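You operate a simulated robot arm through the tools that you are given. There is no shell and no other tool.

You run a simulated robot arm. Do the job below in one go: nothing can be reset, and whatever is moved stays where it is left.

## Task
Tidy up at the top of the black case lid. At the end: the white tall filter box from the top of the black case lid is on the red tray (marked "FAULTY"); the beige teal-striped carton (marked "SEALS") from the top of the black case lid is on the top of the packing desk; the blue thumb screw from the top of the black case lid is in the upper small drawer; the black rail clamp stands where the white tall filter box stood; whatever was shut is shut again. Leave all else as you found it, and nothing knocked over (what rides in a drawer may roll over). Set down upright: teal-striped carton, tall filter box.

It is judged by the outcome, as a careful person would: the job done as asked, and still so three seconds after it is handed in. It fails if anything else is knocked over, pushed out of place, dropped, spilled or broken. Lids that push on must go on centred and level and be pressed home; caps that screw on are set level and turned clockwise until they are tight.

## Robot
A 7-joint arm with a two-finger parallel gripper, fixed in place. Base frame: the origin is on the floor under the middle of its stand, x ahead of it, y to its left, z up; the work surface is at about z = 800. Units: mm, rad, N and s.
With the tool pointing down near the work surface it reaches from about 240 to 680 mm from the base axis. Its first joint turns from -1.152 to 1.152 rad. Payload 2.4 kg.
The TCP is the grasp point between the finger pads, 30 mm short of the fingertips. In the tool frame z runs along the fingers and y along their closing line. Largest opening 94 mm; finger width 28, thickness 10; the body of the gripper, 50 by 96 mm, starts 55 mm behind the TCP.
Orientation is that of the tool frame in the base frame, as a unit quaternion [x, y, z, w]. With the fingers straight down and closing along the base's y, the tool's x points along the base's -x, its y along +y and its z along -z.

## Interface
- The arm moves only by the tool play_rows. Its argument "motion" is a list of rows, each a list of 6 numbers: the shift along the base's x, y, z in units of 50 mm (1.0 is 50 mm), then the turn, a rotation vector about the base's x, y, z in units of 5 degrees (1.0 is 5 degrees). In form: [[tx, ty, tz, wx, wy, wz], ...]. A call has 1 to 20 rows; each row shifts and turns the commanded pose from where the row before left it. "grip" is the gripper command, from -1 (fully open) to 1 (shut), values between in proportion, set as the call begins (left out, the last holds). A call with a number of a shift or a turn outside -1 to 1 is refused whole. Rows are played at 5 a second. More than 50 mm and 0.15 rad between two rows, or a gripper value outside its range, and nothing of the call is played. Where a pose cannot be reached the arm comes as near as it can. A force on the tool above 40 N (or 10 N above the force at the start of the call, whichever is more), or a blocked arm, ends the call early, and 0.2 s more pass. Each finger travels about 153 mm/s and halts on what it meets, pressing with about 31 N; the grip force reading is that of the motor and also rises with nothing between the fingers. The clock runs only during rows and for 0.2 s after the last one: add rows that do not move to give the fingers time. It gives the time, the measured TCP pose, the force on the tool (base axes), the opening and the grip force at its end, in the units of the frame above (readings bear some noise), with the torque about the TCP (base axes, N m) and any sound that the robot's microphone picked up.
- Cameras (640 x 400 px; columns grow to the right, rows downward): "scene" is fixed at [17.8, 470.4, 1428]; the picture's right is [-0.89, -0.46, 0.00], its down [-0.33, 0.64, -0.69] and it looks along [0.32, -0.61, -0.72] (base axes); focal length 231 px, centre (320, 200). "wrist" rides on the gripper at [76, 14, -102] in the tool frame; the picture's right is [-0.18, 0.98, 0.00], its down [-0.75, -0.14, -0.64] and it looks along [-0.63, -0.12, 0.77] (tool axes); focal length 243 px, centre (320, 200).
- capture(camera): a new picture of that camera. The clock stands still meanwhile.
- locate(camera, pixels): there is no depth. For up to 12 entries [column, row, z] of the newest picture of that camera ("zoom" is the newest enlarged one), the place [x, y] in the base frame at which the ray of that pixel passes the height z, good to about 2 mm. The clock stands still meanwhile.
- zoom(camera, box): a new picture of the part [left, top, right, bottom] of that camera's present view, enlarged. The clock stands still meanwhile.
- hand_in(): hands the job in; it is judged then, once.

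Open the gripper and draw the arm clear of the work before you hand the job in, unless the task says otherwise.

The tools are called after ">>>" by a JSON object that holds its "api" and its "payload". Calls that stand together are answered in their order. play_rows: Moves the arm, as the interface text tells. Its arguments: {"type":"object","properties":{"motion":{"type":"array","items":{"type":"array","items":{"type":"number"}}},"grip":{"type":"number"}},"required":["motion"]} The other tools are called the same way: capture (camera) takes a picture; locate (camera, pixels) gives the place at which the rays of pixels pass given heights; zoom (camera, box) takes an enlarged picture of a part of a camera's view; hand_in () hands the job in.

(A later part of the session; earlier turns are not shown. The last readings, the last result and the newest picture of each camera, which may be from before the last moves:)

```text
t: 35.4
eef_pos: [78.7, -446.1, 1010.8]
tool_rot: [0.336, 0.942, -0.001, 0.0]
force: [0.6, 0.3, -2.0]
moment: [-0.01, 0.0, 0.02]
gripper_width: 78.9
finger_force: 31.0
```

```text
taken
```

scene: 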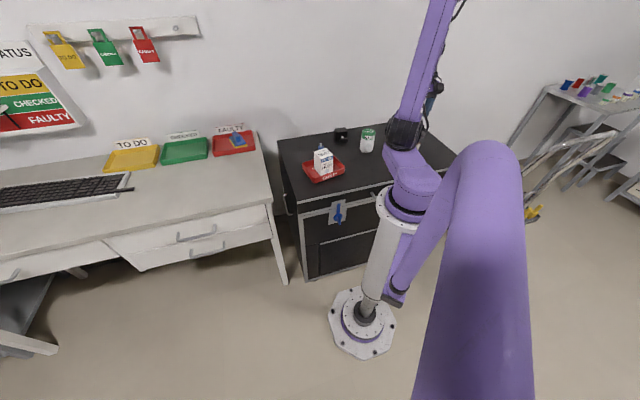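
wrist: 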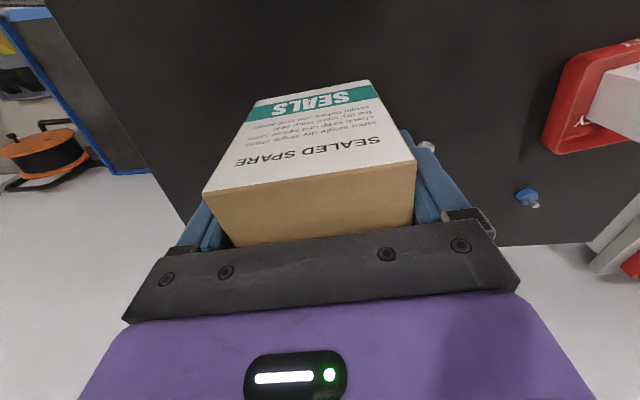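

The carton is held level. I carry it across at this height to the free spot on the desk near (570,10).

>>> {"api": "play_rows", "payload": {"motion": [[0.24, 0.222, 0, 0, 0, -0.07], [0.479, 0.445, 0, 0, 0, -0.07], [0.599, 0.556, 0, 0, 0, -0.07], [0.599, 0.556, 0, 0, 0, -0.07], [0.599, 0.556, 0, 0, 0, -0.07], [0.599, 0.556, 0, 0, 0, -0.07], [0.599, 0.556, 0, 0, 0, -0.07], [0.599, 0.556, 0, 0, 0, -0.07], [0.599, 0.556, 0, 0, 0, -0.07], [0.599, 0.556, 0, 0, 0, -0.07], [0.599, 0.556, 0, 0, 0, -0.07], [0.599, 0.556, 0, 0, 0, -0.07], [0.599, 0.556, 0, 0, 0, -0.07], [0.599, 0.556, 0, 0, 0, -0.07], [0.599, 0.556, 0, 0, 0, -0.07], [0.599, 0.556, 0, 0, 0, -0.07], [0.479, 0.445, 0, 0, 0, 0], [0.24, 0.222, 0, 0, 0, 0], [0, 0, 0, 0, 0, 0]]}}

>>> {"api": "capture", "payload": {"camera": "wrist"}}

>>> {"api": "capture", "payload": {"camera": "scene"}}

```text
t: 39.4
eef_pos: [568.6, 10.1, 1009.4]
tool_rot: [0.381, 0.924, 0.0, 0.0]
force: [0.1, 0.5, -1.4]
moment: [0.02, 0.02, 0.02]
gripper_width: 78.9
finger_force: 31.8
```

```text
taken
```

wrist: 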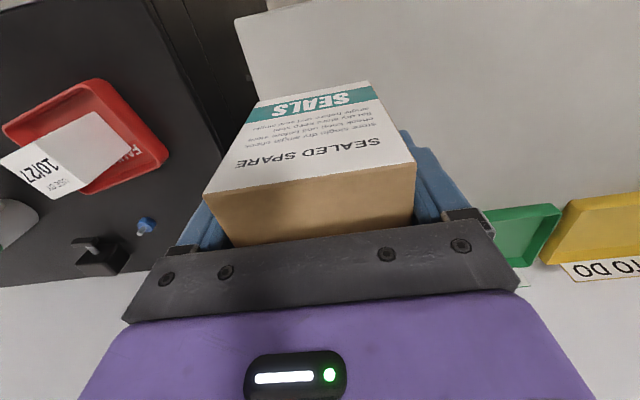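

```text
taken
```

scene: 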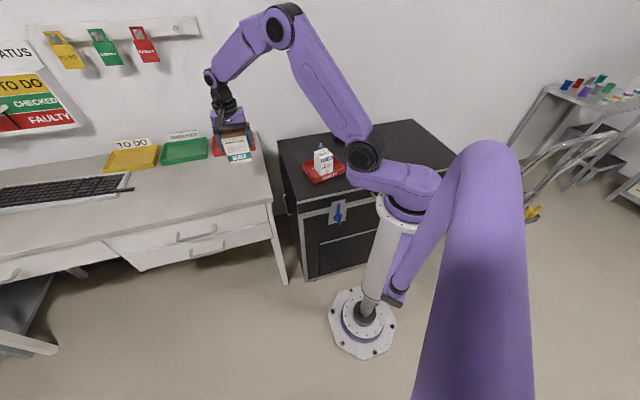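

The carton is over the desk. I check the desk corner height with both cameras before lowering.

>>> {"api": "locate", "payload": {"camera": "wrist", "pixels": [[235, 18, 800], [235, 18, 780], [235, 18, 820]]}}

>>> {"api": "locate", "payload": {"camera": "scene", "pixels": [[272, 201, 800], [272, 201, 780], [272, 201, 820]]}}

>>> {"api": "play_rows", "payload": {"motion": [[0, 0, -0.3, 0, 0, 0], [0, 0, -0.5, 0, 0, 0], [0, 0, -0.5, 0, 0, 0], [0, 0, -0.5, 0, 0, 0], [0, 0, -0.4, 0, 0, 0], [0, 0, -0.2, 0, 0, 0], [0, 0, 0, 0, 0, 0]]}}

>>> {"api": "zoom", "payload": {"camera": "scene", "box": [190, 100, 300, 210]}}

```text
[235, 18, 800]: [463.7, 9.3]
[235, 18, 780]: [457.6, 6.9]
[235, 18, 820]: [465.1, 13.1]
```

```text
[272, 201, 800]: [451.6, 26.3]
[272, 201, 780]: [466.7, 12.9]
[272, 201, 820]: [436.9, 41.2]
```

```text
t: 41.0
eef_pos: [569.2, 8.9, 888.6]
tool_rot: [0.382, 0.924, 0.0, 0.0]
force: [0.9, 0.8, -0.9]
moment: [0.0, -0.02, 0.02]
gripper_width: 78.8
finger_force: 31.2
```

```text
3.64 times, centred on (245, 155) of scene
```

zoom: 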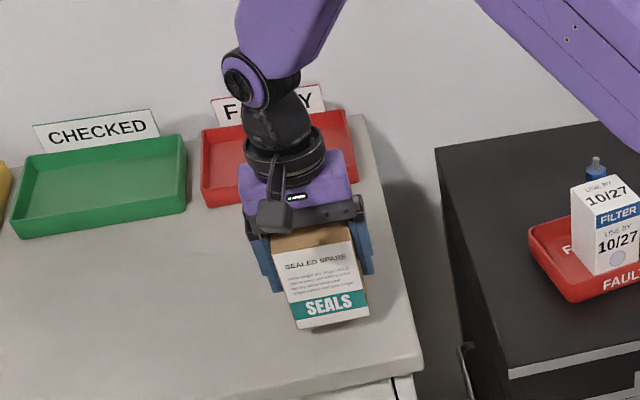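

The carton is above the desk, well inside the right edge, and upright. I lower in small steps watching for contact.

>>> {"api": "play_rows", "payload": {"motion": [[0, 0, -0.1, 0, 0, 0], [0, 0, -0.1, 0, 0, 0], [0, 0, -0.1, 0, 0, 0], [0, 0, -0.04, 0, 0, 0], [0, 0, 0, 0, 0, 0]]}}

```text
t: 42.2
eef_pos: [568.7, 9.3, 872.6]
tool_rot: [0.382, 0.924, -0.001, 0.0]
force: [0.2, 0.7, -1.2]
moment: [0.01, 0.04, 0.02]
gripper_width: 79.0
finger_force: 31.0
```

>>> {"api": "play_rows", "payload": {"motion": [[0, 0, -0.04, 0, 0, 0], [0, 0, -0.04, 0, 0, 0], [0, 0, -0.03, 0, 0, 0], [0, 0, 0, 0, 0, 0]]}}

```text
t: 43.2
eef_pos: [568.6, 7.5, 866.4]
tool_rot: [0.382, 0.924, 0.0, -0.001]
force: [1.0, -0.1, -1.2]
moment: [-0.01, -0.01, 0.03]
gripper_width: 78.9
finger_force: 30.8
```

Still no contact at 866. I continue in 1.5 mm steps.

>>> {"api": "play_rows", "payload": {"motion": [[0, 0, -0.03, 0, 0, 0], [0, 0, -0.03, 0, 0, 0], [0, 0, 0, 0, 0, 0]]}}

```text
t: 44.0
eef_pos: [569.9, 9.1, 864.1]
tool_rot: [0.383, 0.924, -0.001, 0.0]
force: [-1.2, 0.4, 1.6]
moment: [-0.02, -0.02, -0.02]
gripper_width: 78.7
finger_force: 31.4
```

>>> {"api": "play_rows", "payload": {"motion": [[0, 0, -0.03, 0, 0, 0], [0, 0, 0, 0, 0, 0]]}}

```text
t: 44.6
eef_pos: [568.9, 9.9, 863.8]
tool_rot: [0.382, 0.924, 0.0, 0.0]
force: [-2.0, -1.9, 15.3]
moment: [-0.1, 0.56, 0.02]
gripper_width: 78.8
finger_force: 31.4
```

Contact at z ~ 863.7 (15 N), so the desk top is at about z = 800 too. I open the gripper fully.

>>> {"api": "play_rows", "payload": {"motion": [[0, 0, 0, 0, 0, 0], [0, 0, 0, 0, 0, 0], [0, 0, 0, 0, 0, 0]], "grip": -1}}

>>> {"api": "capture", "payload": {"camera": "wrist"}}

>>> {"api": "zoom", "payload": {"camera": "scene", "box": [190, 100, 300, 210]}}

```text
t: 45.4
eef_pos: [569.4, 9.5, 863.4]
tool_rot: [0.383, 0.924, 0.0, 0.001]
force: [-0.1, 1.3, -0.7]
moment: [0.02, 0.02, 0.0]
gripper_width: 94.3
finger_force: 0.1
```

```text
taken
```

wrist: 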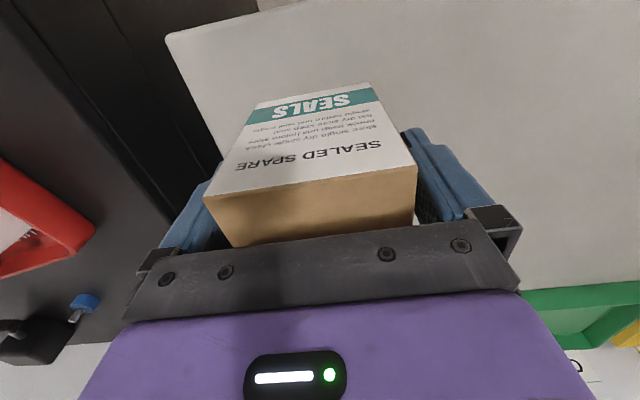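

```text
3.64 times, centred on (245, 155) of scene
```

zoom: 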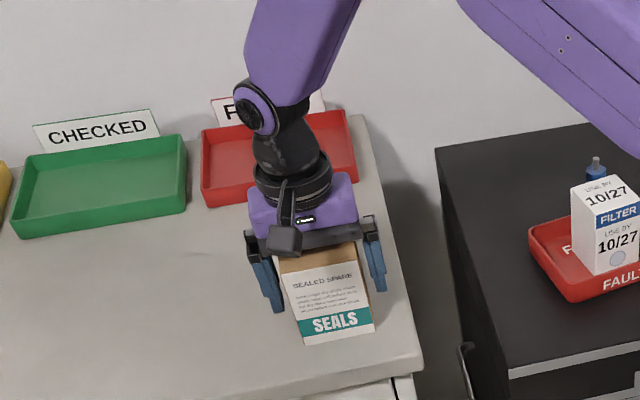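

The carton stands on the desk with both fingers clear of it. I rise straight up to z ~ 1020.

>>> {"api": "play_rows", "payload": {"motion": [[0, 0, 0.2, 0, 0, 0], [0, 0, 0.4, 0, 0, 0], [0, 0, 0.6, 0, 0, 0], [0, 0, 0.7, 0, 0, 0], [0, 0, 0.7, 0, 0, 0], [0, 0, 0.5, 0, 0, 0], [0, 0, 0, 0, 0, 0]]}}

>>> {"api": "capture", "payload": {"camera": "wrist"}}

>>> {"api": "zoom", "payload": {"camera": "scene", "box": [190, 100, 390, 210]}}

```text
t: 47.0
eef_pos: [569.5, 8.1, 1015.8]
tool_rot: [0.382, 0.924, 0.0, 0.0]
force: [-0.8, -0.3, 0.1]
moment: [-0.02, -0.07, 0.0]
gripper_width: 93.8
finger_force: 0.0
```

```text
taken
```

wrist: 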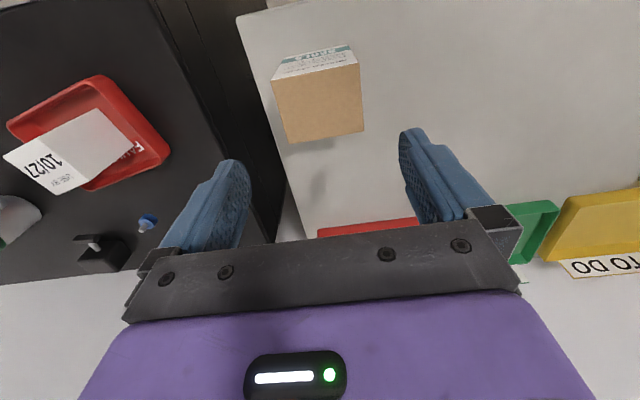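

```text
3.20 times, centred on (290, 155) of scene
```

zoom: 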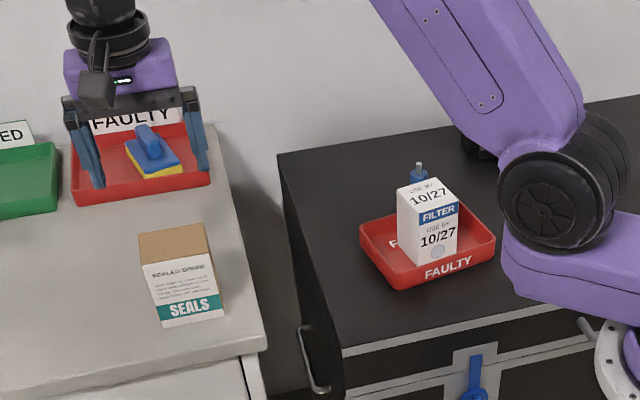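

The carton stands on the desk and nothing else moved. Next I go to hover over the rail clamp near (405,-470) to measure it.

>>> {"api": "play_rows", "payload": {"motion": [[-0.12, -0.34, 0.04, 0, 0, -0.08], [-0.236, -0.683, 0.04, 0, 0, -0.08], [-0.236, -0.683, 0.04, 0, 0, -0.08], [-0.236, -0.683, 0.04, 0, 0, -0.08], [-0.236, -0.683, 0.04, 0, 0, -0.08], [-0.236, -0.683, 0.04, 0, 0, -0.08], [-0.236, -0.683, 0.04, 0, 0, -0.08], [-0.236, -0.683, 0.04, 0, 0, -0.08], [-0.236, -0.683, 0.04, 0, 0, -0.08], [-0.236, -0.683, 0.04, 0, 0, -0.08], [-0.236, -0.683, 0, 0, 0, -0.08], [-0.236, -0.683, 0, 0, 0, -0.08], [-0.236, -0.683, 0, 0, 0, -0.08], [-0.236, -0.683, 0, 0, 0, 0], [-0.12, -0.34, 0, 0, 0, 0], [0, 0, 0, 0, 0, 0]]}}

>>> {"api": "capture", "payload": {"camera": "wrist"}}

>>> {"api": "zoom", "payload": {"camera": "scene", "box": [290, 110, 390, 180]}}

```text
t: 50.4
eef_pos: [404.4, -470.0, 1038.5]
tool_rot: [0.423, 0.906, 0.001, -0.001]
force: [0.1, -0.9, -0.3]
moment: [-0.02, -0.02, -0.04]
gripper_width: 93.7
finger_force: 0.1
```

```text
taken
```

wrist: 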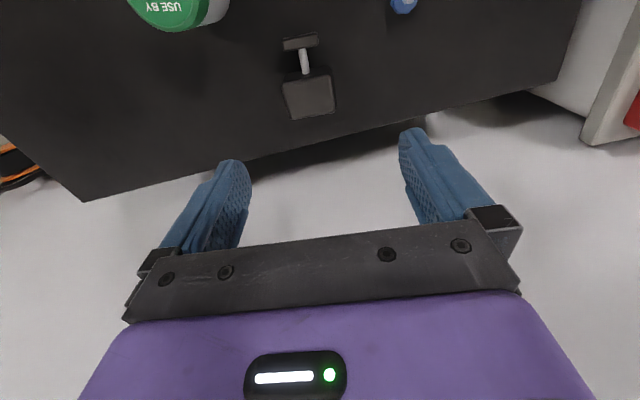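

```text
5.71 times, centred on (340, 145) of scene
```

zoom: 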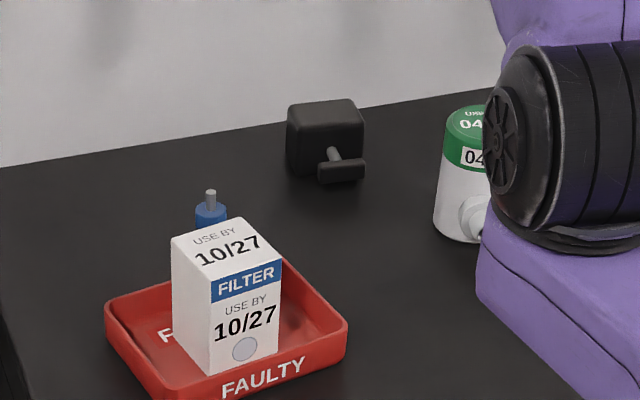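

The clamp is a block at about (308,95) with a horizontal T-handle pointing toward the robot side (300,43). I zoom to measure it.

>>> {"api": "zoom", "payload": {"camera": "wrist", "box": [250, 20, 370, 130]}}

```text
3.64 times, centred on (310, 75) of wrist
```

zoom: 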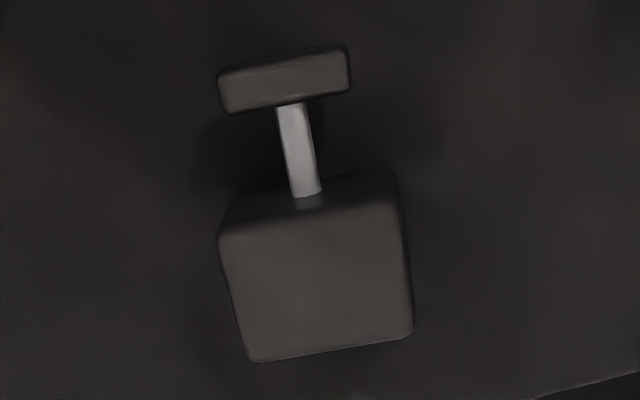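

>>> {"api": "locate", "payload": {"camera": "zoom", "pixels": [[237, 193, 800], [392, 168, 800], [220, 235, 845], [400, 205, 845], [412, 335, 845], [248, 360, 845], [220, 235, 835], [400, 205, 835], [412, 335, 835], [248, 360, 835], [284, 78, 825], [350, 90, 825]]}}

>>> {"api": "zoom", "payload": {"camera": "scene", "box": [325, 120, 365, 150]}}

```text
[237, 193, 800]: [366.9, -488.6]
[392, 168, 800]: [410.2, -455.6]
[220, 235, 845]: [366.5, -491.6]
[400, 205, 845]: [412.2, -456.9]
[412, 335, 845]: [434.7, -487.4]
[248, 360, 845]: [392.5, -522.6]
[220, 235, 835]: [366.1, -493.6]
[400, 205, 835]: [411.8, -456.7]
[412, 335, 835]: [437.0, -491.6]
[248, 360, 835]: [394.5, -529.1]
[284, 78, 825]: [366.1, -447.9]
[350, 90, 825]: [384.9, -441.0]
```

```text
13.33 times, centred on (345, 135) of scene
```

zoom: 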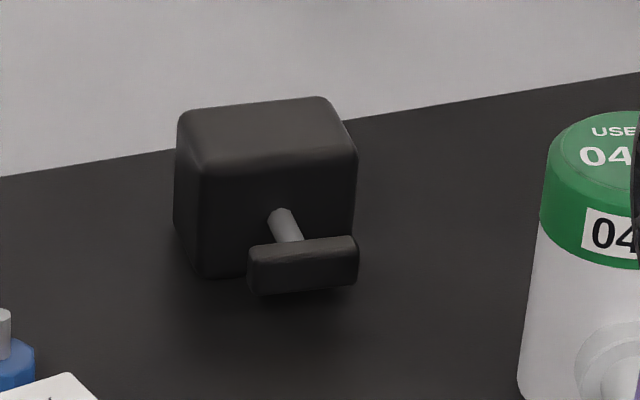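

>>> {"api": "locate", "payload": {"camera": "zoom", "pixels": [[202, 278, 800], [195, 165, 840], [195, 165, 850], [195, 165, 860], [357, 152, 850], [357, 152, 840], [322, 97, 850], [178, 115, 850], [303, 265, 820], [303, 265, 825], [303, 265, 815], [278, 212, 825]]}}

```text
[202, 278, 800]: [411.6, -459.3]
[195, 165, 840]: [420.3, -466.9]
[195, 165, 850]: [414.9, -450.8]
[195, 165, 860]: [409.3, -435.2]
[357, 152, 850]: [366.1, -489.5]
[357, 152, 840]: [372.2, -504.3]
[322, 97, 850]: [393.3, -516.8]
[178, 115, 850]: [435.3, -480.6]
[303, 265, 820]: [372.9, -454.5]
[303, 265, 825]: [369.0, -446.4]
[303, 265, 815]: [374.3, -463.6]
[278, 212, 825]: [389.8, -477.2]
```

The clamp block measures about 57 x 38 mm, top at z ~ 847, centre (402.5,-487), turned 37.5°, with the T-handle on the robot side. I align (yaw -2.5°) and descend part way, then look.

>>> {"api": "play_rows", "payload": {"motion": [[-0.04, -0.34, 0, 0, 0, -0.5], [0, 0, -0.5, 0, 0, 0], [0, 0, -0.6, 0, 0, 0], [0, 0, -0.6, 0, 0, 0], [0, 0, -0.5, 0, 0, 0], [0, 0, -0.5, 0, 0, 0], [0, 0, 0, 0, 0, 0]]}}

>>> {"api": "capture", "payload": {"camera": "wrist"}}

```text
t: 52.0
eef_pos: [402.0, -487.1, 904.1]
tool_rot: [0.443, 0.897, 0.0, 0.0]
force: [-0.2, -0.3, 0.3]
moment: [0.0, 0.0, 0.02]
gripper_width: 93.8
finger_force: 0.1
```

```text
taken
```

wrist: 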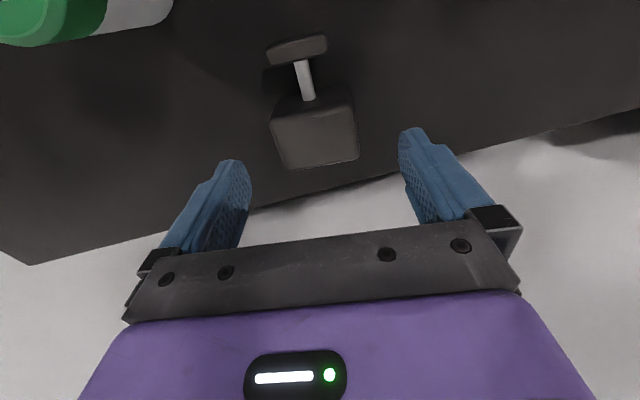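

The block is centred between the fingers (mean column ~317). I descend to TCP z ~ 837.

>>> {"api": "play_rows", "payload": {"motion": [[0, 0, -0.3, 0, 0, 0], [0, 0, -0.4, 0, 0, 0], [0, 0, -0.35, 0, 0, 0], [0, 0, -0.2, 0, 0, 0], [0, 0, -0.08, 0, 0, 0], [0, 0, 0, 0, 0, 0]]}}

>>> {"api": "capture", "payload": {"camera": "wrist"}}

```text
t: 53.4
eef_pos: [400.8, -486.6, 837.4]
tool_rot: [0.443, 0.897, 0.0, 0.0]
force: [0.8, 0.2, -0.4]
moment: [0.02, 0.0, -0.04]
gripper_width: 93.8
finger_force: 0.0
```

```text
taken
```

wrist: 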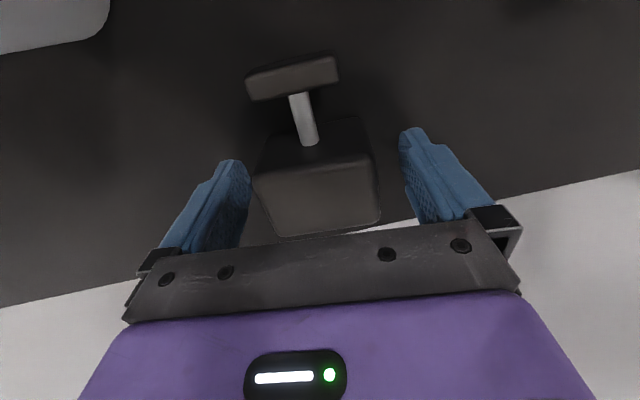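

The fingers straddle the block clear of the handle. I close the gripper.

>>> {"api": "play_rows", "payload": {"motion": [[0, 0, 0, 0, 0, 0], [0, 0, 0, 0, 0, 0], [0, 0, 0, 0, 0, 0], [0, 0, 0, 0, 0, 0]], "grip": 1}}

>>> {"api": "capture", "payload": {"camera": "wrist"}}

```text
t: 54.4
eef_pos: [400.7, -486.6, 835.9]
tool_rot: [0.443, 0.897, 0.0, 0.0]
force: [-0.7, -0.1, 0.2]
moment: [0.0, -0.04, 0.02]
gripper_width: 64.2
finger_force: 30.9
```

```text
taken
```

wrist: 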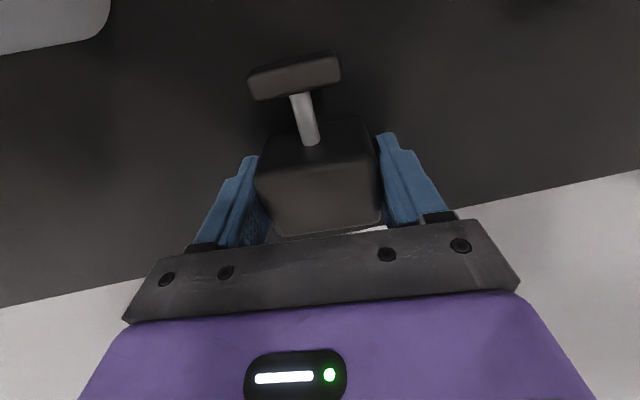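

The clamp is gripped (64 mm, 31 N) and centred. I lift it 130 mm straight up.

>>> {"api": "play_rows", "payload": {"motion": [[0, 0, 0.15, 0, 0, 0], [0, 0, 0.35, 0, 0, 0], [0, 0, 0.5, 0, 0, 0], [0, 0, 0.6, 0, 0, 0], [0, 0, 0.6, 0, 0, 0], [0, 0, 0.4, 0, 0, 0], [0, 0, 0, 0, 0, 0]]}}

>>> {"api": "capture", "payload": {"camera": "wrist"}}

>>> {"api": "zoom", "payload": {"camera": "scene", "box": [290, 90, 410, 180]}}

```text
t: 56.0
eef_pos: [400.9, -487.5, 965.9]
tool_rot: [0.443, 0.896, 0.0, 0.0]
force: [-0.6, -0.1, -2.3]
moment: [-0.01, 0.0, -0.01]
gripper_width: 64.2
finger_force: 31.3
```

```text
taken
```

wrist: 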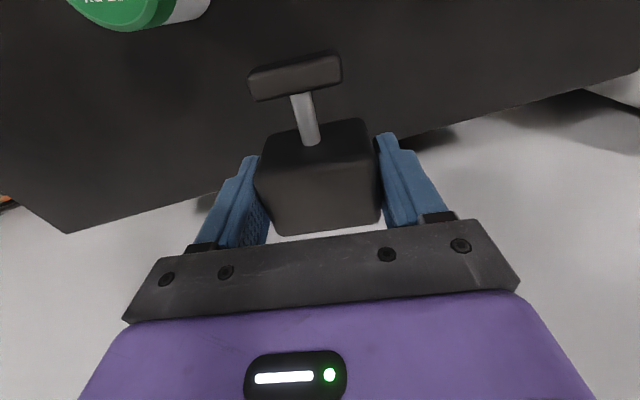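

```text
4.44 times, centred on (350, 135) of scene
```

zoom: 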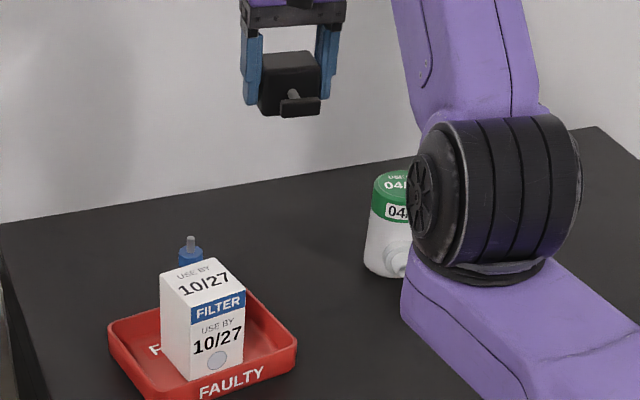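

The clamp hangs level. I carry it over to (178,-321.5), where the filter box stood.

>>> {"api": "play_rows", "payload": {"motion": [[-0.279, 0.207, 0, 0, 0, 0], [-0.558, 0.415, 0, 0, 0, 0], [-0.558, 0.415, 0, 0, 0, 0], [-0.558, 0.415, 0, 0, 0, 0], [-0.558, 0.415, 0, 0, 0, 0], [-0.558, 0.415, 0, 0, 0, 0], [-0.558, 0.415, 0, 0, 0, 0], [-0.558, 0.415, 0, 0, 0, 0], [-0.279, 0.207, 0, 0, 0, 0], [0, 0, 0, 0, 0, 0], [0, 0, 0, 0, 0, 0]]}}

>>> {"api": "capture", "payload": {"camera": "wrist"}}

```text
t: 58.4
eef_pos: [178.6, -321.4, 965.7]
tool_rot: [0.443, 0.896, -0.001, 0.0]
force: [0.3, -0.5, -2.2]
moment: [0.01, 0.0, 0.01]
gripper_width: 64.1
finger_force: 30.7
```

```text
taken
```

wrist: 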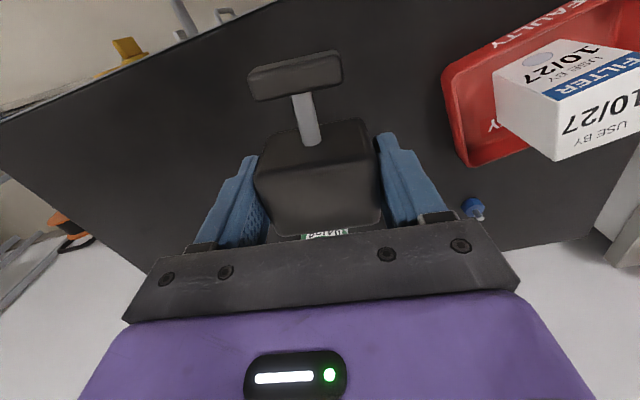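

The clamp is above the spot. I lower to about 10 mm above the lid.

>>> {"api": "play_rows", "payload": {"motion": [[0, 0, -0.3, 0, 0, 0], [0, 0, -0.5, 0, 0, 0], [0, 0, -0.5, 0, 0, 0], [0, 0, -0.5, 0, 0, 0], [0, 0, -0.35, 0, 0, 0], [0, 0, -0.2, 0, 0, 0], [0, 0, -0.06, 0, 0, 0], [0, 0, 0, 0, 0, 0]]}}

```text
t: 60.2
eef_pos: [178.2, -320.5, 845.4]
tool_rot: [0.444, 0.896, 0.0, 0.0]
force: [-0.2, 1.0, -1.5]
moment: [0.02, -0.01, 0.02]
gripper_width: 64.1
finger_force: 30.7
```

No contact yet at 845. I step down in 1.5–2 mm steps.

>>> {"api": "play_rows", "payload": {"motion": [[0, 0, -0.04, 0, 0, 0], [0, 0, -0.04, 0, 0, 0], [0, 0, -0.03, 0, 0, 0], [0, 0, -0.03, 0, 0, 0], [0, 0, 0, 0, 0, 0]]}}

```text
t: 61.4
eef_pos: [179.6, -320.6, 836.3]
tool_rot: [0.443, 0.897, 0.0, 0.0]
force: [-0.5, 0.4, -2.1]
moment: [0.04, -0.01, 0.0]
gripper_width: 63.9
finger_force: 30.7
```

>>> {"api": "play_rows", "payload": {"motion": [[0, 0, -0.03, 0, 0, 0], [0, 0, 0, 0, 0, 0]]}}

```text
t: 62.0
eef_pos: [178.9, -320.1, 836.0]
tool_rot: [0.443, 0.897, 0.0, 0.001]
force: [0.2, 2.3, 28.1]
moment: [-0.04, -0.04, 0.24]
gripper_width: 64.2
finger_force: 31.2
```

Contact at 836 (28 N). I ease up 1 mm, then open the gripper.

>>> {"api": "play_rows", "payload": {"motion": [[0, 0, 0.015, 0, 0, 0], [0, 0, 0, 0, 0, 0]]}}

>>> {"api": "play_rows", "payload": {"motion": [[0, 0, 0, 0, 0, 0], [0, 0, 0, 0, 0, 0], [0, 0, 0, 0, 0, 0]], "grip": -1}}

>>> {"api": "capture", "payload": {"camera": "wrist"}}

```text
t: 62.6
eef_pos: [177.7, -320.5, 836.2]
tool_rot: [0.444, 0.896, 0.0, 0.0]
force: [-0.1, -0.4, -1.9]
moment: [0.02, -0.02, 0.03]
gripper_width: 64.0
finger_force: 30.3
```

```text
t: 63.4
eef_pos: [177.9, -321.2, 838.0]
tool_rot: [0.442, 0.897, 0.0, 0.0]
force: [-0.2, 0.2, -0.3]
moment: [-0.03, -0.02, -0.03]
gripper_width: 94.0
finger_force: 0.2
```

```text
taken
```

wrist: 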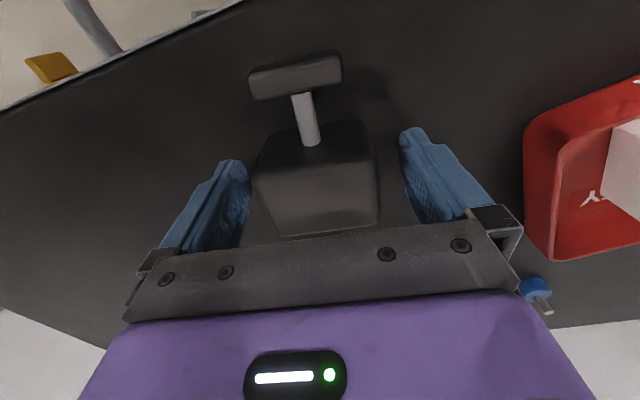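

The clamp stands free on the lid. I rise straight up to z ~ 1040.

>>> {"api": "play_rows", "payload": {"motion": [[0, 0, 0.3, 0, 0, 0], [0, 0, 0.5, 0, 0, 0], [0, 0, 0.7, 0, 0, 0], [0, 0, 0.8, 0, 0, 0], [0, 0, 0.8, 0, 0, 0], [0, 0, 0.6, 0, 0, 0], [0, 0, 0.3, 0, 0, 0], [0, 0, 0, 0, 0, 0]]}}

>>> {"api": "capture", "payload": {"camera": "wrist"}}

```text
t: 65.2
eef_pos: [177.2, -320.1, 1035.6]
tool_rot: [0.443, 0.897, 0.0, 0.0]
force: [0.4, -0.1, 0.0]
moment: [-0.04, -0.04, 0.01]
gripper_width: 94.0
finger_force: 0.0
```

```text
taken
```

wrist: 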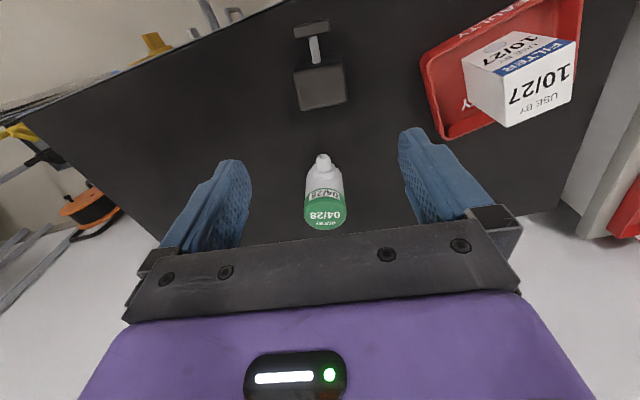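

The clamp stands where the filter box was. Now I swing over to hover above the upper drawer's handle near (611,237) with yaw +45°, so the fingers will close across the bar.

>>> {"api": "play_rows", "payload": {"motion": [[0.434, 0.557, 0, 0, 0, 0.975], [0.434, 0.557, 0, 0, 0, 0.975], [0.434, 0.557, 0, 0, 0, 0.975], [0.434, 0.557, 0, 0, 0, 0.975], [0.434, 0.557, 0, 0, 0, 0.975], [0.434, 0.557, 0, 0, 0, 0.975], [0.434, 0.557, 0, 0, 0, 0.975], [0.434, 0.557, 0, 0, 0, 0.975], [0.434, 0.557, 0, 0, 0, 0.975], [0.434, 0.557, 0, 0, 0, 0.975], [0.434, 0.557, 0, 0, 0, 0.975], [0.434, 0.557, 0, 0, 0, 0.975], [0.434, 0.557, 0, 0, 0, 0.975], [0.434, 0.557, 0, 0, 0, 0.975], [0.434, 0.557, 0, 0, 0, 0.975], [0.434, 0.557, 0, 0, 0, 0.975], [0.434, 0.557, 0, 0, 0, 0.975], [0.434, 0.557, 0, 0, 0, 0.975], [0.434, 0.557, 0, 0, 0, 0.975], [0.434, 0.557, 0, 0, 0, 0.975]]}}

>>> {"api": "capture", "payload": {"camera": "wrist"}}

>>> {"api": "capture", "payload": {"camera": "scene"}}

```text
t: 69.4
eef_pos: [610.4, 238.1, 1033.6]
tool_rot: [-0.384, 0.923, 0.0, 0.0]
force: [-0.1, 1.2, 0.9]
moment: [-0.01, 0.01, 0.01]
gripper_width: 93.7
finger_force: 0.0
```

```text
taken
```

wrist: 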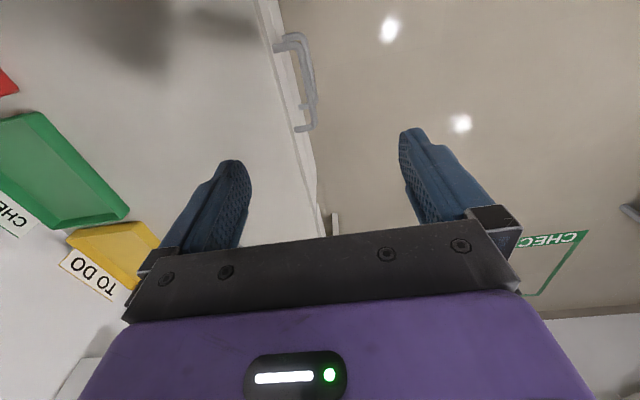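

```text
taken
```

scene: 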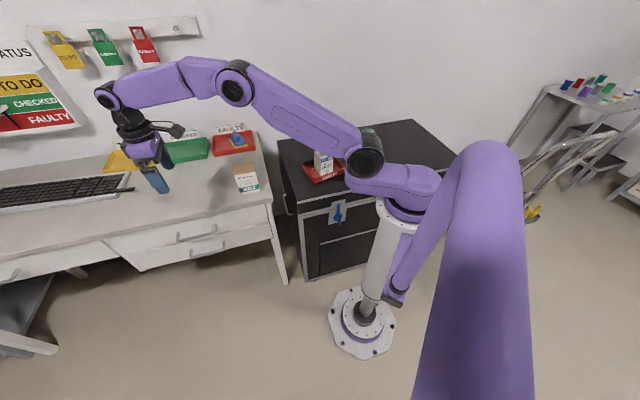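

The arm reached the hover at r = 655. The handles show at (300,80) in the wrist picture; I zoom to refine the upper bar's line.

>>> {"api": "zoom", "payload": {"camera": "wrist", "box": [230, 20, 380, 150]}}

```text
3.08 times, centred on (305, 85) of wrist
```

zoom: 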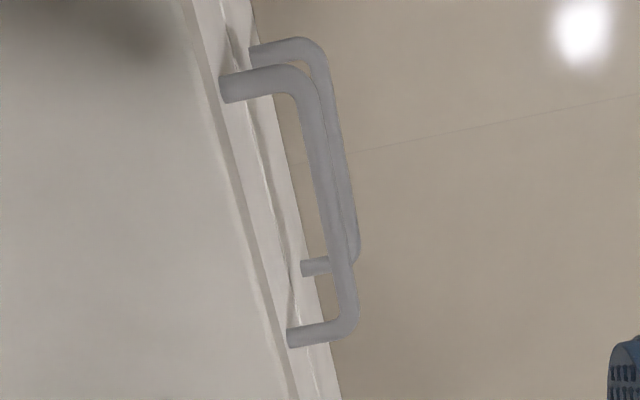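

>>> {"api": "locate", "payload": {"camera": "zoom", "pixels": [[306, 95, 740], [326, 200, 740], [346, 300, 740], [222, 90, 740], [290, 338, 740], [215, 100, 800], [270, 320, 800], [306, 95, 745], [346, 300, 745], [306, 95, 735], [346, 300, 735]]}}

```text
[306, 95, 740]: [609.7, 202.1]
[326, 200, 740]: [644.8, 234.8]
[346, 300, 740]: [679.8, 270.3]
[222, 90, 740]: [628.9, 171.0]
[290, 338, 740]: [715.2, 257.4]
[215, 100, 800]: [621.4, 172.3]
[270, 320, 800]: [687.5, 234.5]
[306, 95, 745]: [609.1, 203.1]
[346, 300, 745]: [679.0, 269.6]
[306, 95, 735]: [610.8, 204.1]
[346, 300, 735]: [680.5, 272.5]
```

This overhead view puts the bar at x−y ≈ 410 and the desk edge at x−y ≈ 452, which with the earlier views means the desk is really near z = 783 and the bar near z = 705. I verify the desk height by gently probing a bare patch of desk at (640,140) with the closed fingertips.

>>> {"api": "play_rows", "payload": {"motion": [[0.2, -0.65, 0, 0, 0, 0], [0.2, -0.65, 0, 0, 0, 0], [0.2, -0.66, 0, 0, 0, 0], [0, 0, -0.6, 0, 0, 0], [0, 0, -0.7, 0, 0, 0], [0, 0, -0.7, 0, 0, 0], [0, 0, -0.7, 0, 0, 0], [0, 0, -0.5, 0, 0, 0], [0, 0, -0.3, 0, 0, 0], [0, 0, 0, 0, 0, 0]], "grip": 1}}

>>> {"api": "capture", "payload": {"camera": "wrist"}}

```text
t: 71.6
eef_pos: [642.6, 139.6, 861.3]
tool_rot: [-0.383, 0.924, -0.001, -0.001]
force: [1.4, 0.4, 0.9]
moment: [-0.01, 0.02, -0.01]
gripper_width: 0.0
finger_force: 30.9
```

```text
taken
```

wrist: 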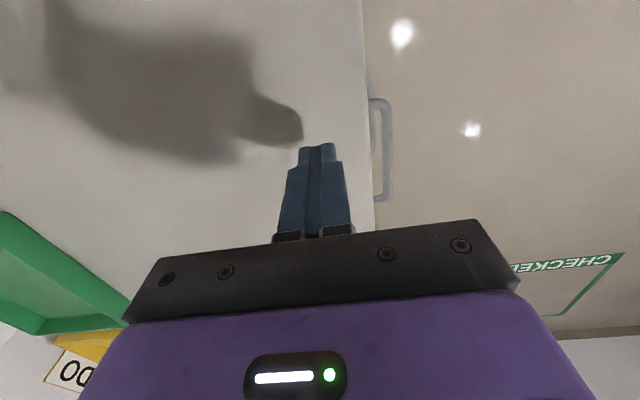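

The closed tips are over bare desk. I step down gently toward contact.

>>> {"api": "play_rows", "payload": {"motion": [[0, 0, -0.2, 0, 0, 0], [0, 0, -0.2, 0, 0, 0], [0, 0, -0.06, 0, 0, 0], [0, 0, -0.06, 0, 0, 0], [0, 0, -0.06, 0, 0, 0], [0, 0, 0, 0, 0, 0]]}}

```text
t: 73.0
eef_pos: [642.9, 139.0, 834.3]
tool_rot: [-0.383, 0.924, 0.0, 0.0]
force: [-0.1, 0.1, 0.3]
moment: [0.01, 0.01, -0.01]
gripper_width: 0.1
finger_force: 31.1
```

>>> {"api": "play_rows", "payload": {"motion": [[0, 0, -0.05, 0, 0, 0], [0, 0, -0.05, 0, 0, 0], [0, 0, -0.05, 0, 0, 0], [0, 0, 0, 0, 0, 0]]}}

```text
t: 74.0
eef_pos: [642.4, 139.0, 830.6]
tool_rot: [-0.383, 0.924, 0.0, -0.001]
force: [-8.1, -1.3, 8.8]
moment: [-0.01, 0.1, 0.01]
gripper_width: 0.1
finger_force: 30.5
stopped in row 4: the force on the tool passed its limit at 42 N (the readings are from after the stop); the commanded pose is now the measured one
```

Contact at TCP z ~ 830.6 confirms the desk at z = 800, so the earlier edge picks were on the lower lip; the handle bar, however, does fit z ≈ 705. I rise 70 mm and take another view of the bar from over the desk to settle its height.

>>> {"api": "play_rows", "payload": {"motion": [[0, 0, 0.4, 0, 0, 0], [0, 0, 0.5, 0, 0, 0], [0, 0, 0.5, 0, 0, 0], [0, 0, 0, 0, 0, 0]]}}

>>> {"api": "zoom", "payload": {"camera": "wrist", "box": [300, 40, 460, 220]}}

```text
t: 75.0
eef_pos: [642.6, 138.0, 899.5]
tool_rot: [-0.383, 0.924, -0.001, 0.0]
force: [-0.9, -0.8, 0.6]
moment: [0.0, 0.03, 0.02]
gripper_width: 0.1
finger_force: 30.7
```

```text
2.22 times, centred on (380, 130) of wrist
```

zoom: 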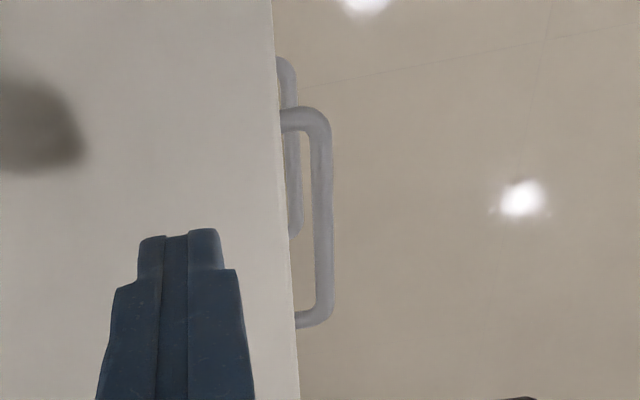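

>>> {"api": "locate", "payload": {"camera": "zoom", "pixels": [[320, 125, 740], [325, 305, 740], [320, 125, 705], [325, 305, 705], [272, 10, 800], [285, 200, 800], [297, 380, 800], [320, 125, 720], [325, 305, 720], [293, 120, 800], [304, 300, 705]]}}

```text
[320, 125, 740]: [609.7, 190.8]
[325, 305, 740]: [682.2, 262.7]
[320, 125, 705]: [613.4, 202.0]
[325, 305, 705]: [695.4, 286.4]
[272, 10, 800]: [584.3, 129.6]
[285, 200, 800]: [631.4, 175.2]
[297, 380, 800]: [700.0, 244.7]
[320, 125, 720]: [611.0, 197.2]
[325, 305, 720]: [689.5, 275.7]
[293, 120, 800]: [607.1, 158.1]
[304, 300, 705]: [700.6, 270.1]
```

Overhead views A and B intersect at z ≈ 710 with the bar at x−y ≈ 412.5; the desk edge is 30 mm behind it and would block a vertical gripper body. So I will grip with the tool tilted 25° (body leaning away from the desk); first I move out in front with fingers opened to 30 mm.

>>> {"api": "play_rows", "payload": {"motion": [[0, 0, 0.5, 0, 0, 0], [0, 0, 0.3, 0, 0, 0], [-0.22, 0.6, 0, 0, 0, 0], [-0.22, 0.6, 0, 0, 0, 0], [-0.22, 0.6, 0, 0, 0, 0], [-0.22, 0.55, 0, 0, 0, 0], [0, 0, 0, -0.707, -0.707, 0], [0, 0, 0, -0.707, -0.707, 0], [0, 0, 0, -0.707, -0.707, 0], [0, 0, 0, -0.707, -0.707, 0], [0, 0, 0, -0.707, -0.707, 0], [0, 0, 0, 0, 0, 0]], "grip": 0.362}}

>>> {"api": "capture", "payload": {"camera": "wrist"}}

>>> {"api": "capture", "payload": {"camera": "scene"}}

```text
t: 77.6
eef_pos: [599.9, 256.7, 940.1]
tool_rot: [-0.374, 0.902, -0.2, 0.083]
force: [1.2, -0.3, -0.3]
moment: [0.0, 0.0, 0.03]
gripper_width: 30.3
finger_force: 0.1
```

```text
taken
```

wrist: 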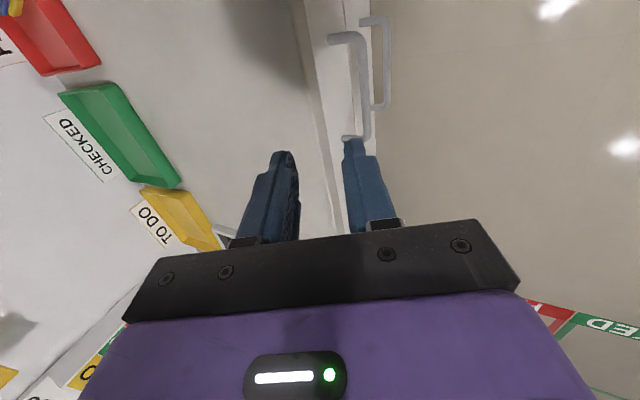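

```text
taken
```

scene: 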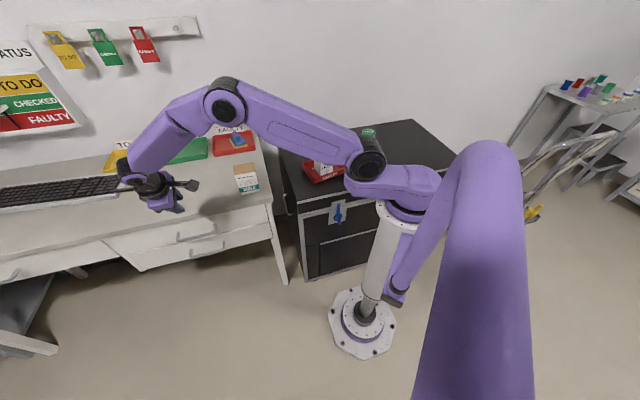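

The tilt is right (tool z = (0.30,-0.30,-0.91)). I zoom on the upper handle to recheck the bar in this view.

>>> {"api": "zoom", "payload": {"camera": "wrist", "box": [300, 0, 420, 160]}}

```text
2.50 times, centred on (360, 80) of wrist
```

zoom: 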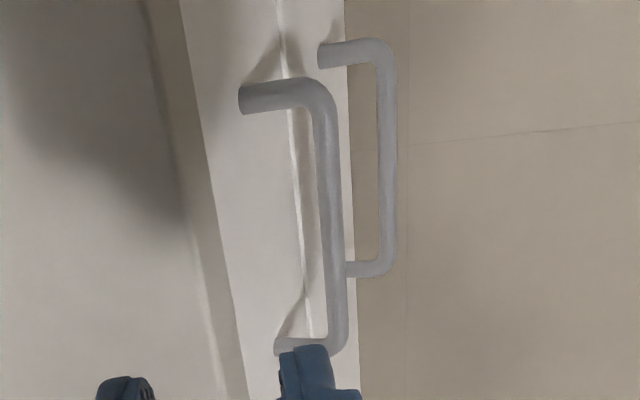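

>>> {"api": "locate", "payload": {"camera": "zoom", "pixels": [[325, 115, 709], [331, 200, 709], [337, 300, 709], [325, 95, 709], [240, 98, 709], [278, 345, 709], [325, 115, 700], [325, 115, 720], [337, 300, 720], [180, 30, 800], [240, 370, 800]]}}

```text
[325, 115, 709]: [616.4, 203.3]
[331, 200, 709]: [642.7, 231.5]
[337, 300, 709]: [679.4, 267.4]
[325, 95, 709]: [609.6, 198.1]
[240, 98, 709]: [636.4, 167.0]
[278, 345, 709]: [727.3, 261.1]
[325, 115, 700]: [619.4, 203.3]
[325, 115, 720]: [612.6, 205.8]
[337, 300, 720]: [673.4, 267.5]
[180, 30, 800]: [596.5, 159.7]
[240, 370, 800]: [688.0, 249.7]
```

All views now agree: bar at x−y = 412, z ≈ 709, near end at (610,198). I go down to the approach start (595,255,820) and look before sliding along the tool axis onto the bar.

>>> {"api": "play_rows", "payload": {"motion": [[-0.106, -0.028, -0.4, 0, 0, 0], [0, 0, -0.5, 0, 0, 0], [0, 0, -0.5, 0, 0, 0], [0, 0, -0.5, 0, 0, 0], [0, 0, -0.5, 0, 0, 0], [0, 0, 0, 0, 0, 0]]}}

>>> {"api": "capture", "payload": {"camera": "wrist"}}

>>> {"api": "zoom", "payload": {"camera": "scene", "box": [110, 140, 290, 270]}}

```text
t: 79.0
eef_pos: [596.3, 252.0, 815.4]
tool_rot: [-0.373, 0.902, -0.199, 0.083]
force: [0.1, 0.2, -0.9]
moment: [-0.02, 0.02, 0.01]
gripper_width: 29.8
finger_force: 0.0
```

```text
taken
```

wrist: 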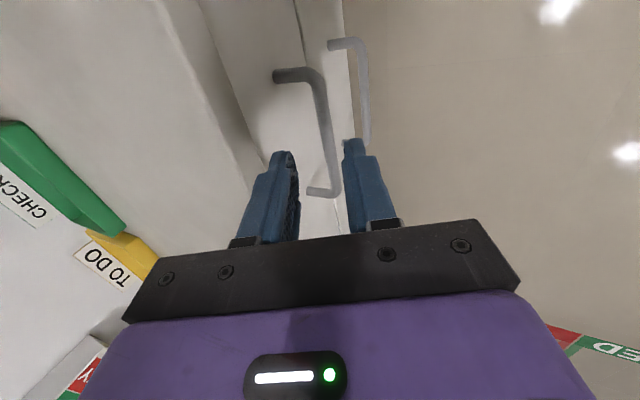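

```text
3.08 times, centred on (200, 205) of scene
```

zoom: 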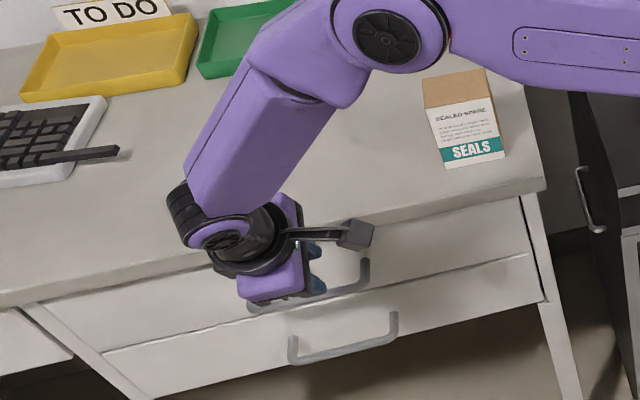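

The bar passes between the fingers in view at about (326,110). I zoom to check its offset from the tool axis (column 320).

>>> {"api": "zoom", "payload": {"camera": "wrist", "box": [250, 50, 410, 210]}}

>>> {"api": "locate", "payload": {"camera": "zoom", "pixels": [[324, 80, 709], [333, 150, 709], [343, 220, 709], [350, 300, 709], [324, 80, 715], [333, 150, 703], [250, 65, 709], [285, 352, 709]]}}

```text
2.50 times, centred on (330, 130) of wrist
```

zoom: 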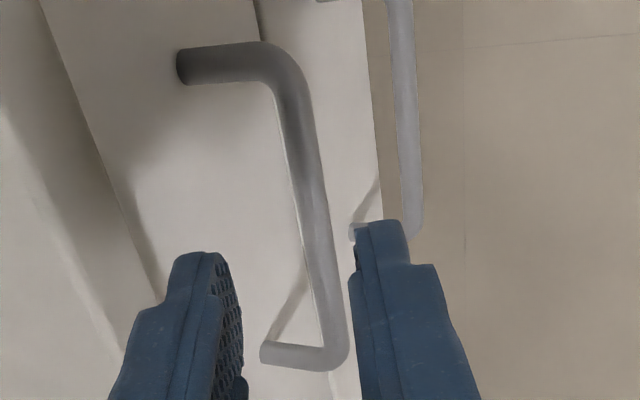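

```text
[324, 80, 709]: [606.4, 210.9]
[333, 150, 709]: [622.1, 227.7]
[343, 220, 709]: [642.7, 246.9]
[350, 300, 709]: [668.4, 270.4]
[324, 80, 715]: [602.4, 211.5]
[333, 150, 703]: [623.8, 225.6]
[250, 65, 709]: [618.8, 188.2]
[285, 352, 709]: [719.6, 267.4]
```

>>> {"api": "locate", "payload": {"camera": "zoom", "pixels": [[290, 90, 709], [307, 150, 709], [318, 210, 709], [330, 300, 709], [290, 90, 700], [318, 210, 700], [290, 90, 715], [180, 66, 709], [263, 352, 709]]}}

```text
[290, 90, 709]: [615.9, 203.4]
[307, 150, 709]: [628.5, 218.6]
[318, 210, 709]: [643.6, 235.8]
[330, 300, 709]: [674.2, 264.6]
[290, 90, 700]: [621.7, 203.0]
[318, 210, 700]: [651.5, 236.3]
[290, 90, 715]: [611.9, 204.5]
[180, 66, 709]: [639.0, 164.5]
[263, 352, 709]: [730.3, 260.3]
```

The bar sits ~3 mm outward of the tool axis, so I correct that while sliding down along the axis to TCP (627,223,719), with the bar 12 mm beyond the TCP.

>>> {"api": "play_rows", "payload": {"motion": [[0.1236, -0.1164, -0.386, 0, 0, 0], [0.1236, -0.1164, -0.386, 0, 0, 0], [0.1236, -0.1164, -0.386, 0, 0, 0], [0.1236, -0.1164, -0.386, 0, 0, 0], [0.1236, -0.1164, -0.386, 0, 0, 0], [0, 0, 0, 0, 0, 0]]}}

>>> {"api": "capture", "payload": {"camera": "wrist"}}

>>> {"api": "zoom", "payload": {"camera": "scene", "box": [140, 180, 270, 280]}}

```text
t: 80.4
eef_pos: [624.1, 223.8, 722.3]
tool_rot: [-0.374, 0.902, -0.199, 0.082]
force: [0.7, 0.2, -1.3]
moment: [-0.01, 0.05, -0.02]
gripper_width: 30.2
finger_force: 0.2
```

```text
taken
```

wrist: 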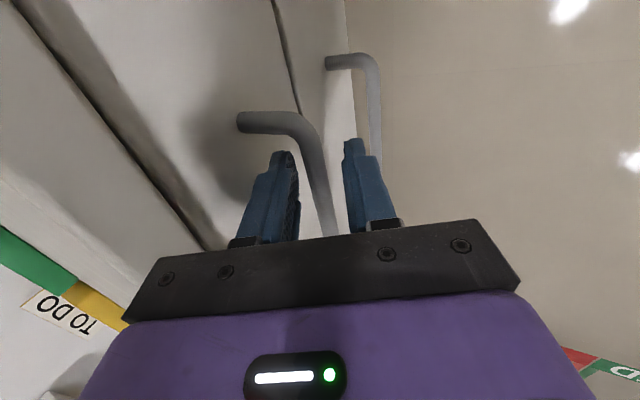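

```text
4.00 times, centred on (205, 230) of scene
```

zoom: 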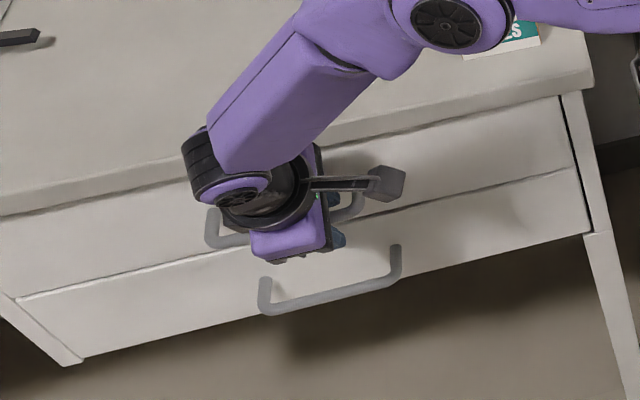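

The bar runs between the finger pads (column ~318 at row 175) with no contact force. I close on it.

>>> {"api": "play_rows", "payload": {"motion": [[0, 0, 0, 0, 0, 0], [0, 0, 0, 0, 0, 0], [0, 0, 0, 0, 0, 0]], "grip": 1}}

```text
t: 81.2
eef_pos: [624.8, 224.8, 723.8]
tool_rot: [-0.374, 0.902, -0.2, 0.083]
force: [2.0, -2.0, 6.2]
moment: [-0.31, 0.24, -0.03]
gripper_width: 11.6
finger_force: 45.5
```

The bar is gripped (11.6 mm). I pull straight out along (-0.707,+0.707), 40 mm first.

>>> {"api": "play_rows", "payload": {"motion": [[-0.07, 0.07, 0, 0, 0, 0], [-0.14, 0.14, 0, 0, 0, 0], [-0.17, 0.17, 0, 0, 0, 0], [-0.17, 0.17, 0, 0, 0, 0], [0, 0, 0, 0, 0, 0]]}}

>>> {"api": "zoom", "payload": {"camera": "scene", "box": [100, 170, 290, 290]}}

```text
t: 82.4
eef_pos: [596.6, 253.5, 723.2]
tool_rot: [-0.372, 0.902, -0.202, 0.081]
force: [-13.6, -16.7, 32.1]
moment: [-0.32, -0.03, 0.12]
gripper_width: 11.7
finger_force: 45.5
```

```text
3.33 times, centred on (195, 230) of scene
```

zoom: 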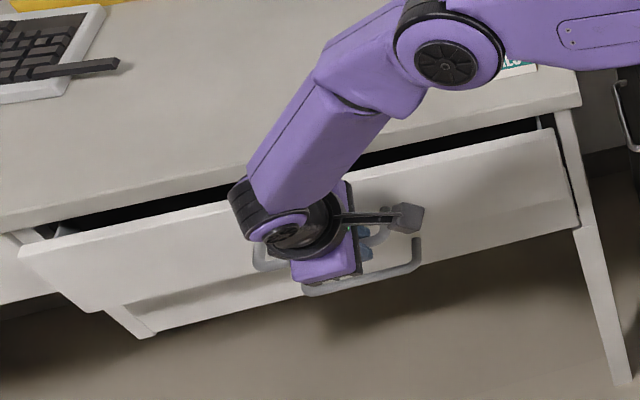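

The drawer is sliding out. Side forces (-21 N along the front, +32 N up) show a slight misalignment; I relax those by 1–2 mm and read again.

>>> {"api": "play_rows", "payload": {"motion": [[-0.02, -0.02, 0.03, 0, 0, 0], [0, 0, 0, 0, 0, 0]]}}

```text
t: 83.0
eef_pos: [595.0, 253.4, 722.2]
tool_rot: [-0.373, 0.902, -0.199, 0.082]
force: [-3.4, -0.8, 5.6]
moment: [-0.68, 0.66, -0.7]
gripper_width: 11.6
finger_force: 45.5
```

Forces dropped to a few newtons. I continue pulling 50 mm more.

>>> {"api": "play_rows", "payload": {"motion": [[-0.14, 0.14, 0, 0, 0, 0], [-0.14, 0.14, 0, 0, 0, 0], [-0.14, 0.14, 0, 0, 0, 0], [-0.14, 0.14, 0, 0, 0, 0], [-0.14, 0.14, 0, 0, 0, 0], [0, 0, 0, 0, 0, 0]]}}

```text
t: 84.4
eef_pos: [559.8, 289.8, 723.5]
tool_rot: [-0.374, 0.902, -0.198, 0.082]
force: [3.2, 5.1, -31.3]
moment: [0.9, -0.68, 0.15]
gripper_width: 11.6
finger_force: 44.9
```

Out 92 mm now; the vertical force swung to -31 N, so I trim z down 1.5 mm and pull another 45 mm.

>>> {"api": "play_rows", "payload": {"motion": [[0, 0, -0.03, 0, 0, 0], [-0.14, 0.14, 0, 0, 0, 0], [-0.14, 0.14, 0, 0, 0, 0], [-0.14, 0.14, 0, 0, 0, 0], [-0.14, 0.14, 0, 0, 0, 0], [0, 0, 0, 0, 0, 0]]}}

>>> {"api": "zoom", "payload": {"camera": "scene", "box": [100, 150, 300, 300]}}

```text
t: 85.8
eef_pos: [532.6, 315.5, 723.0]
tool_rot: [-0.375, 0.902, -0.197, 0.082]
force: [6.5, 7.8, -32.1]
moment: [0.55, -0.32, 0.16]
gripper_width: 11.5
finger_force: 44.6
```

```text
2.67 times, centred on (200, 225) of scene
```

zoom: 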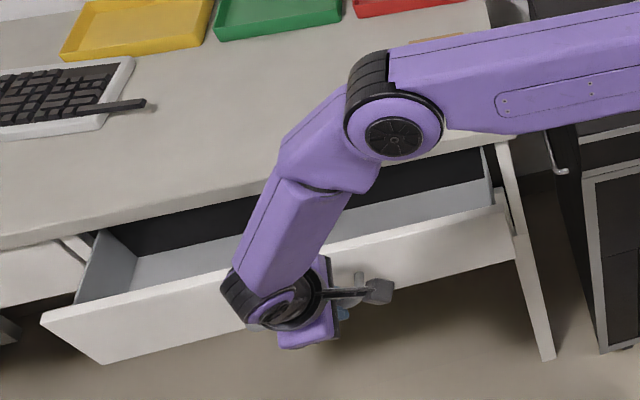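

The drawer is open ~130 mm and looks empty inside. I trim and pull 45 mm further.

>>> {"api": "play_rows", "payload": {"motion": [[0.01, 0.01, -0.03, 0, 0, 0], [-0.14, 0.14, 0, 0, 0, 0], [-0.14, 0.14, 0, 0, 0, 0], [-0.14, 0.14, 0, 0, 0, 0], [-0.14, 0.14, 0, 0, 0, 0], [0, 0, 0, 0, 0, 0]]}}

```text
t: 87.2
eef_pos: [506.0, 342.2, 723.1]
tool_rot: [-0.372, 0.903, -0.2, 0.083]
force: [-8.1, -7.9, 12.2]
moment: [-0.97, 0.8, -0.52]
gripper_width: 11.5
finger_force: 45.4
```

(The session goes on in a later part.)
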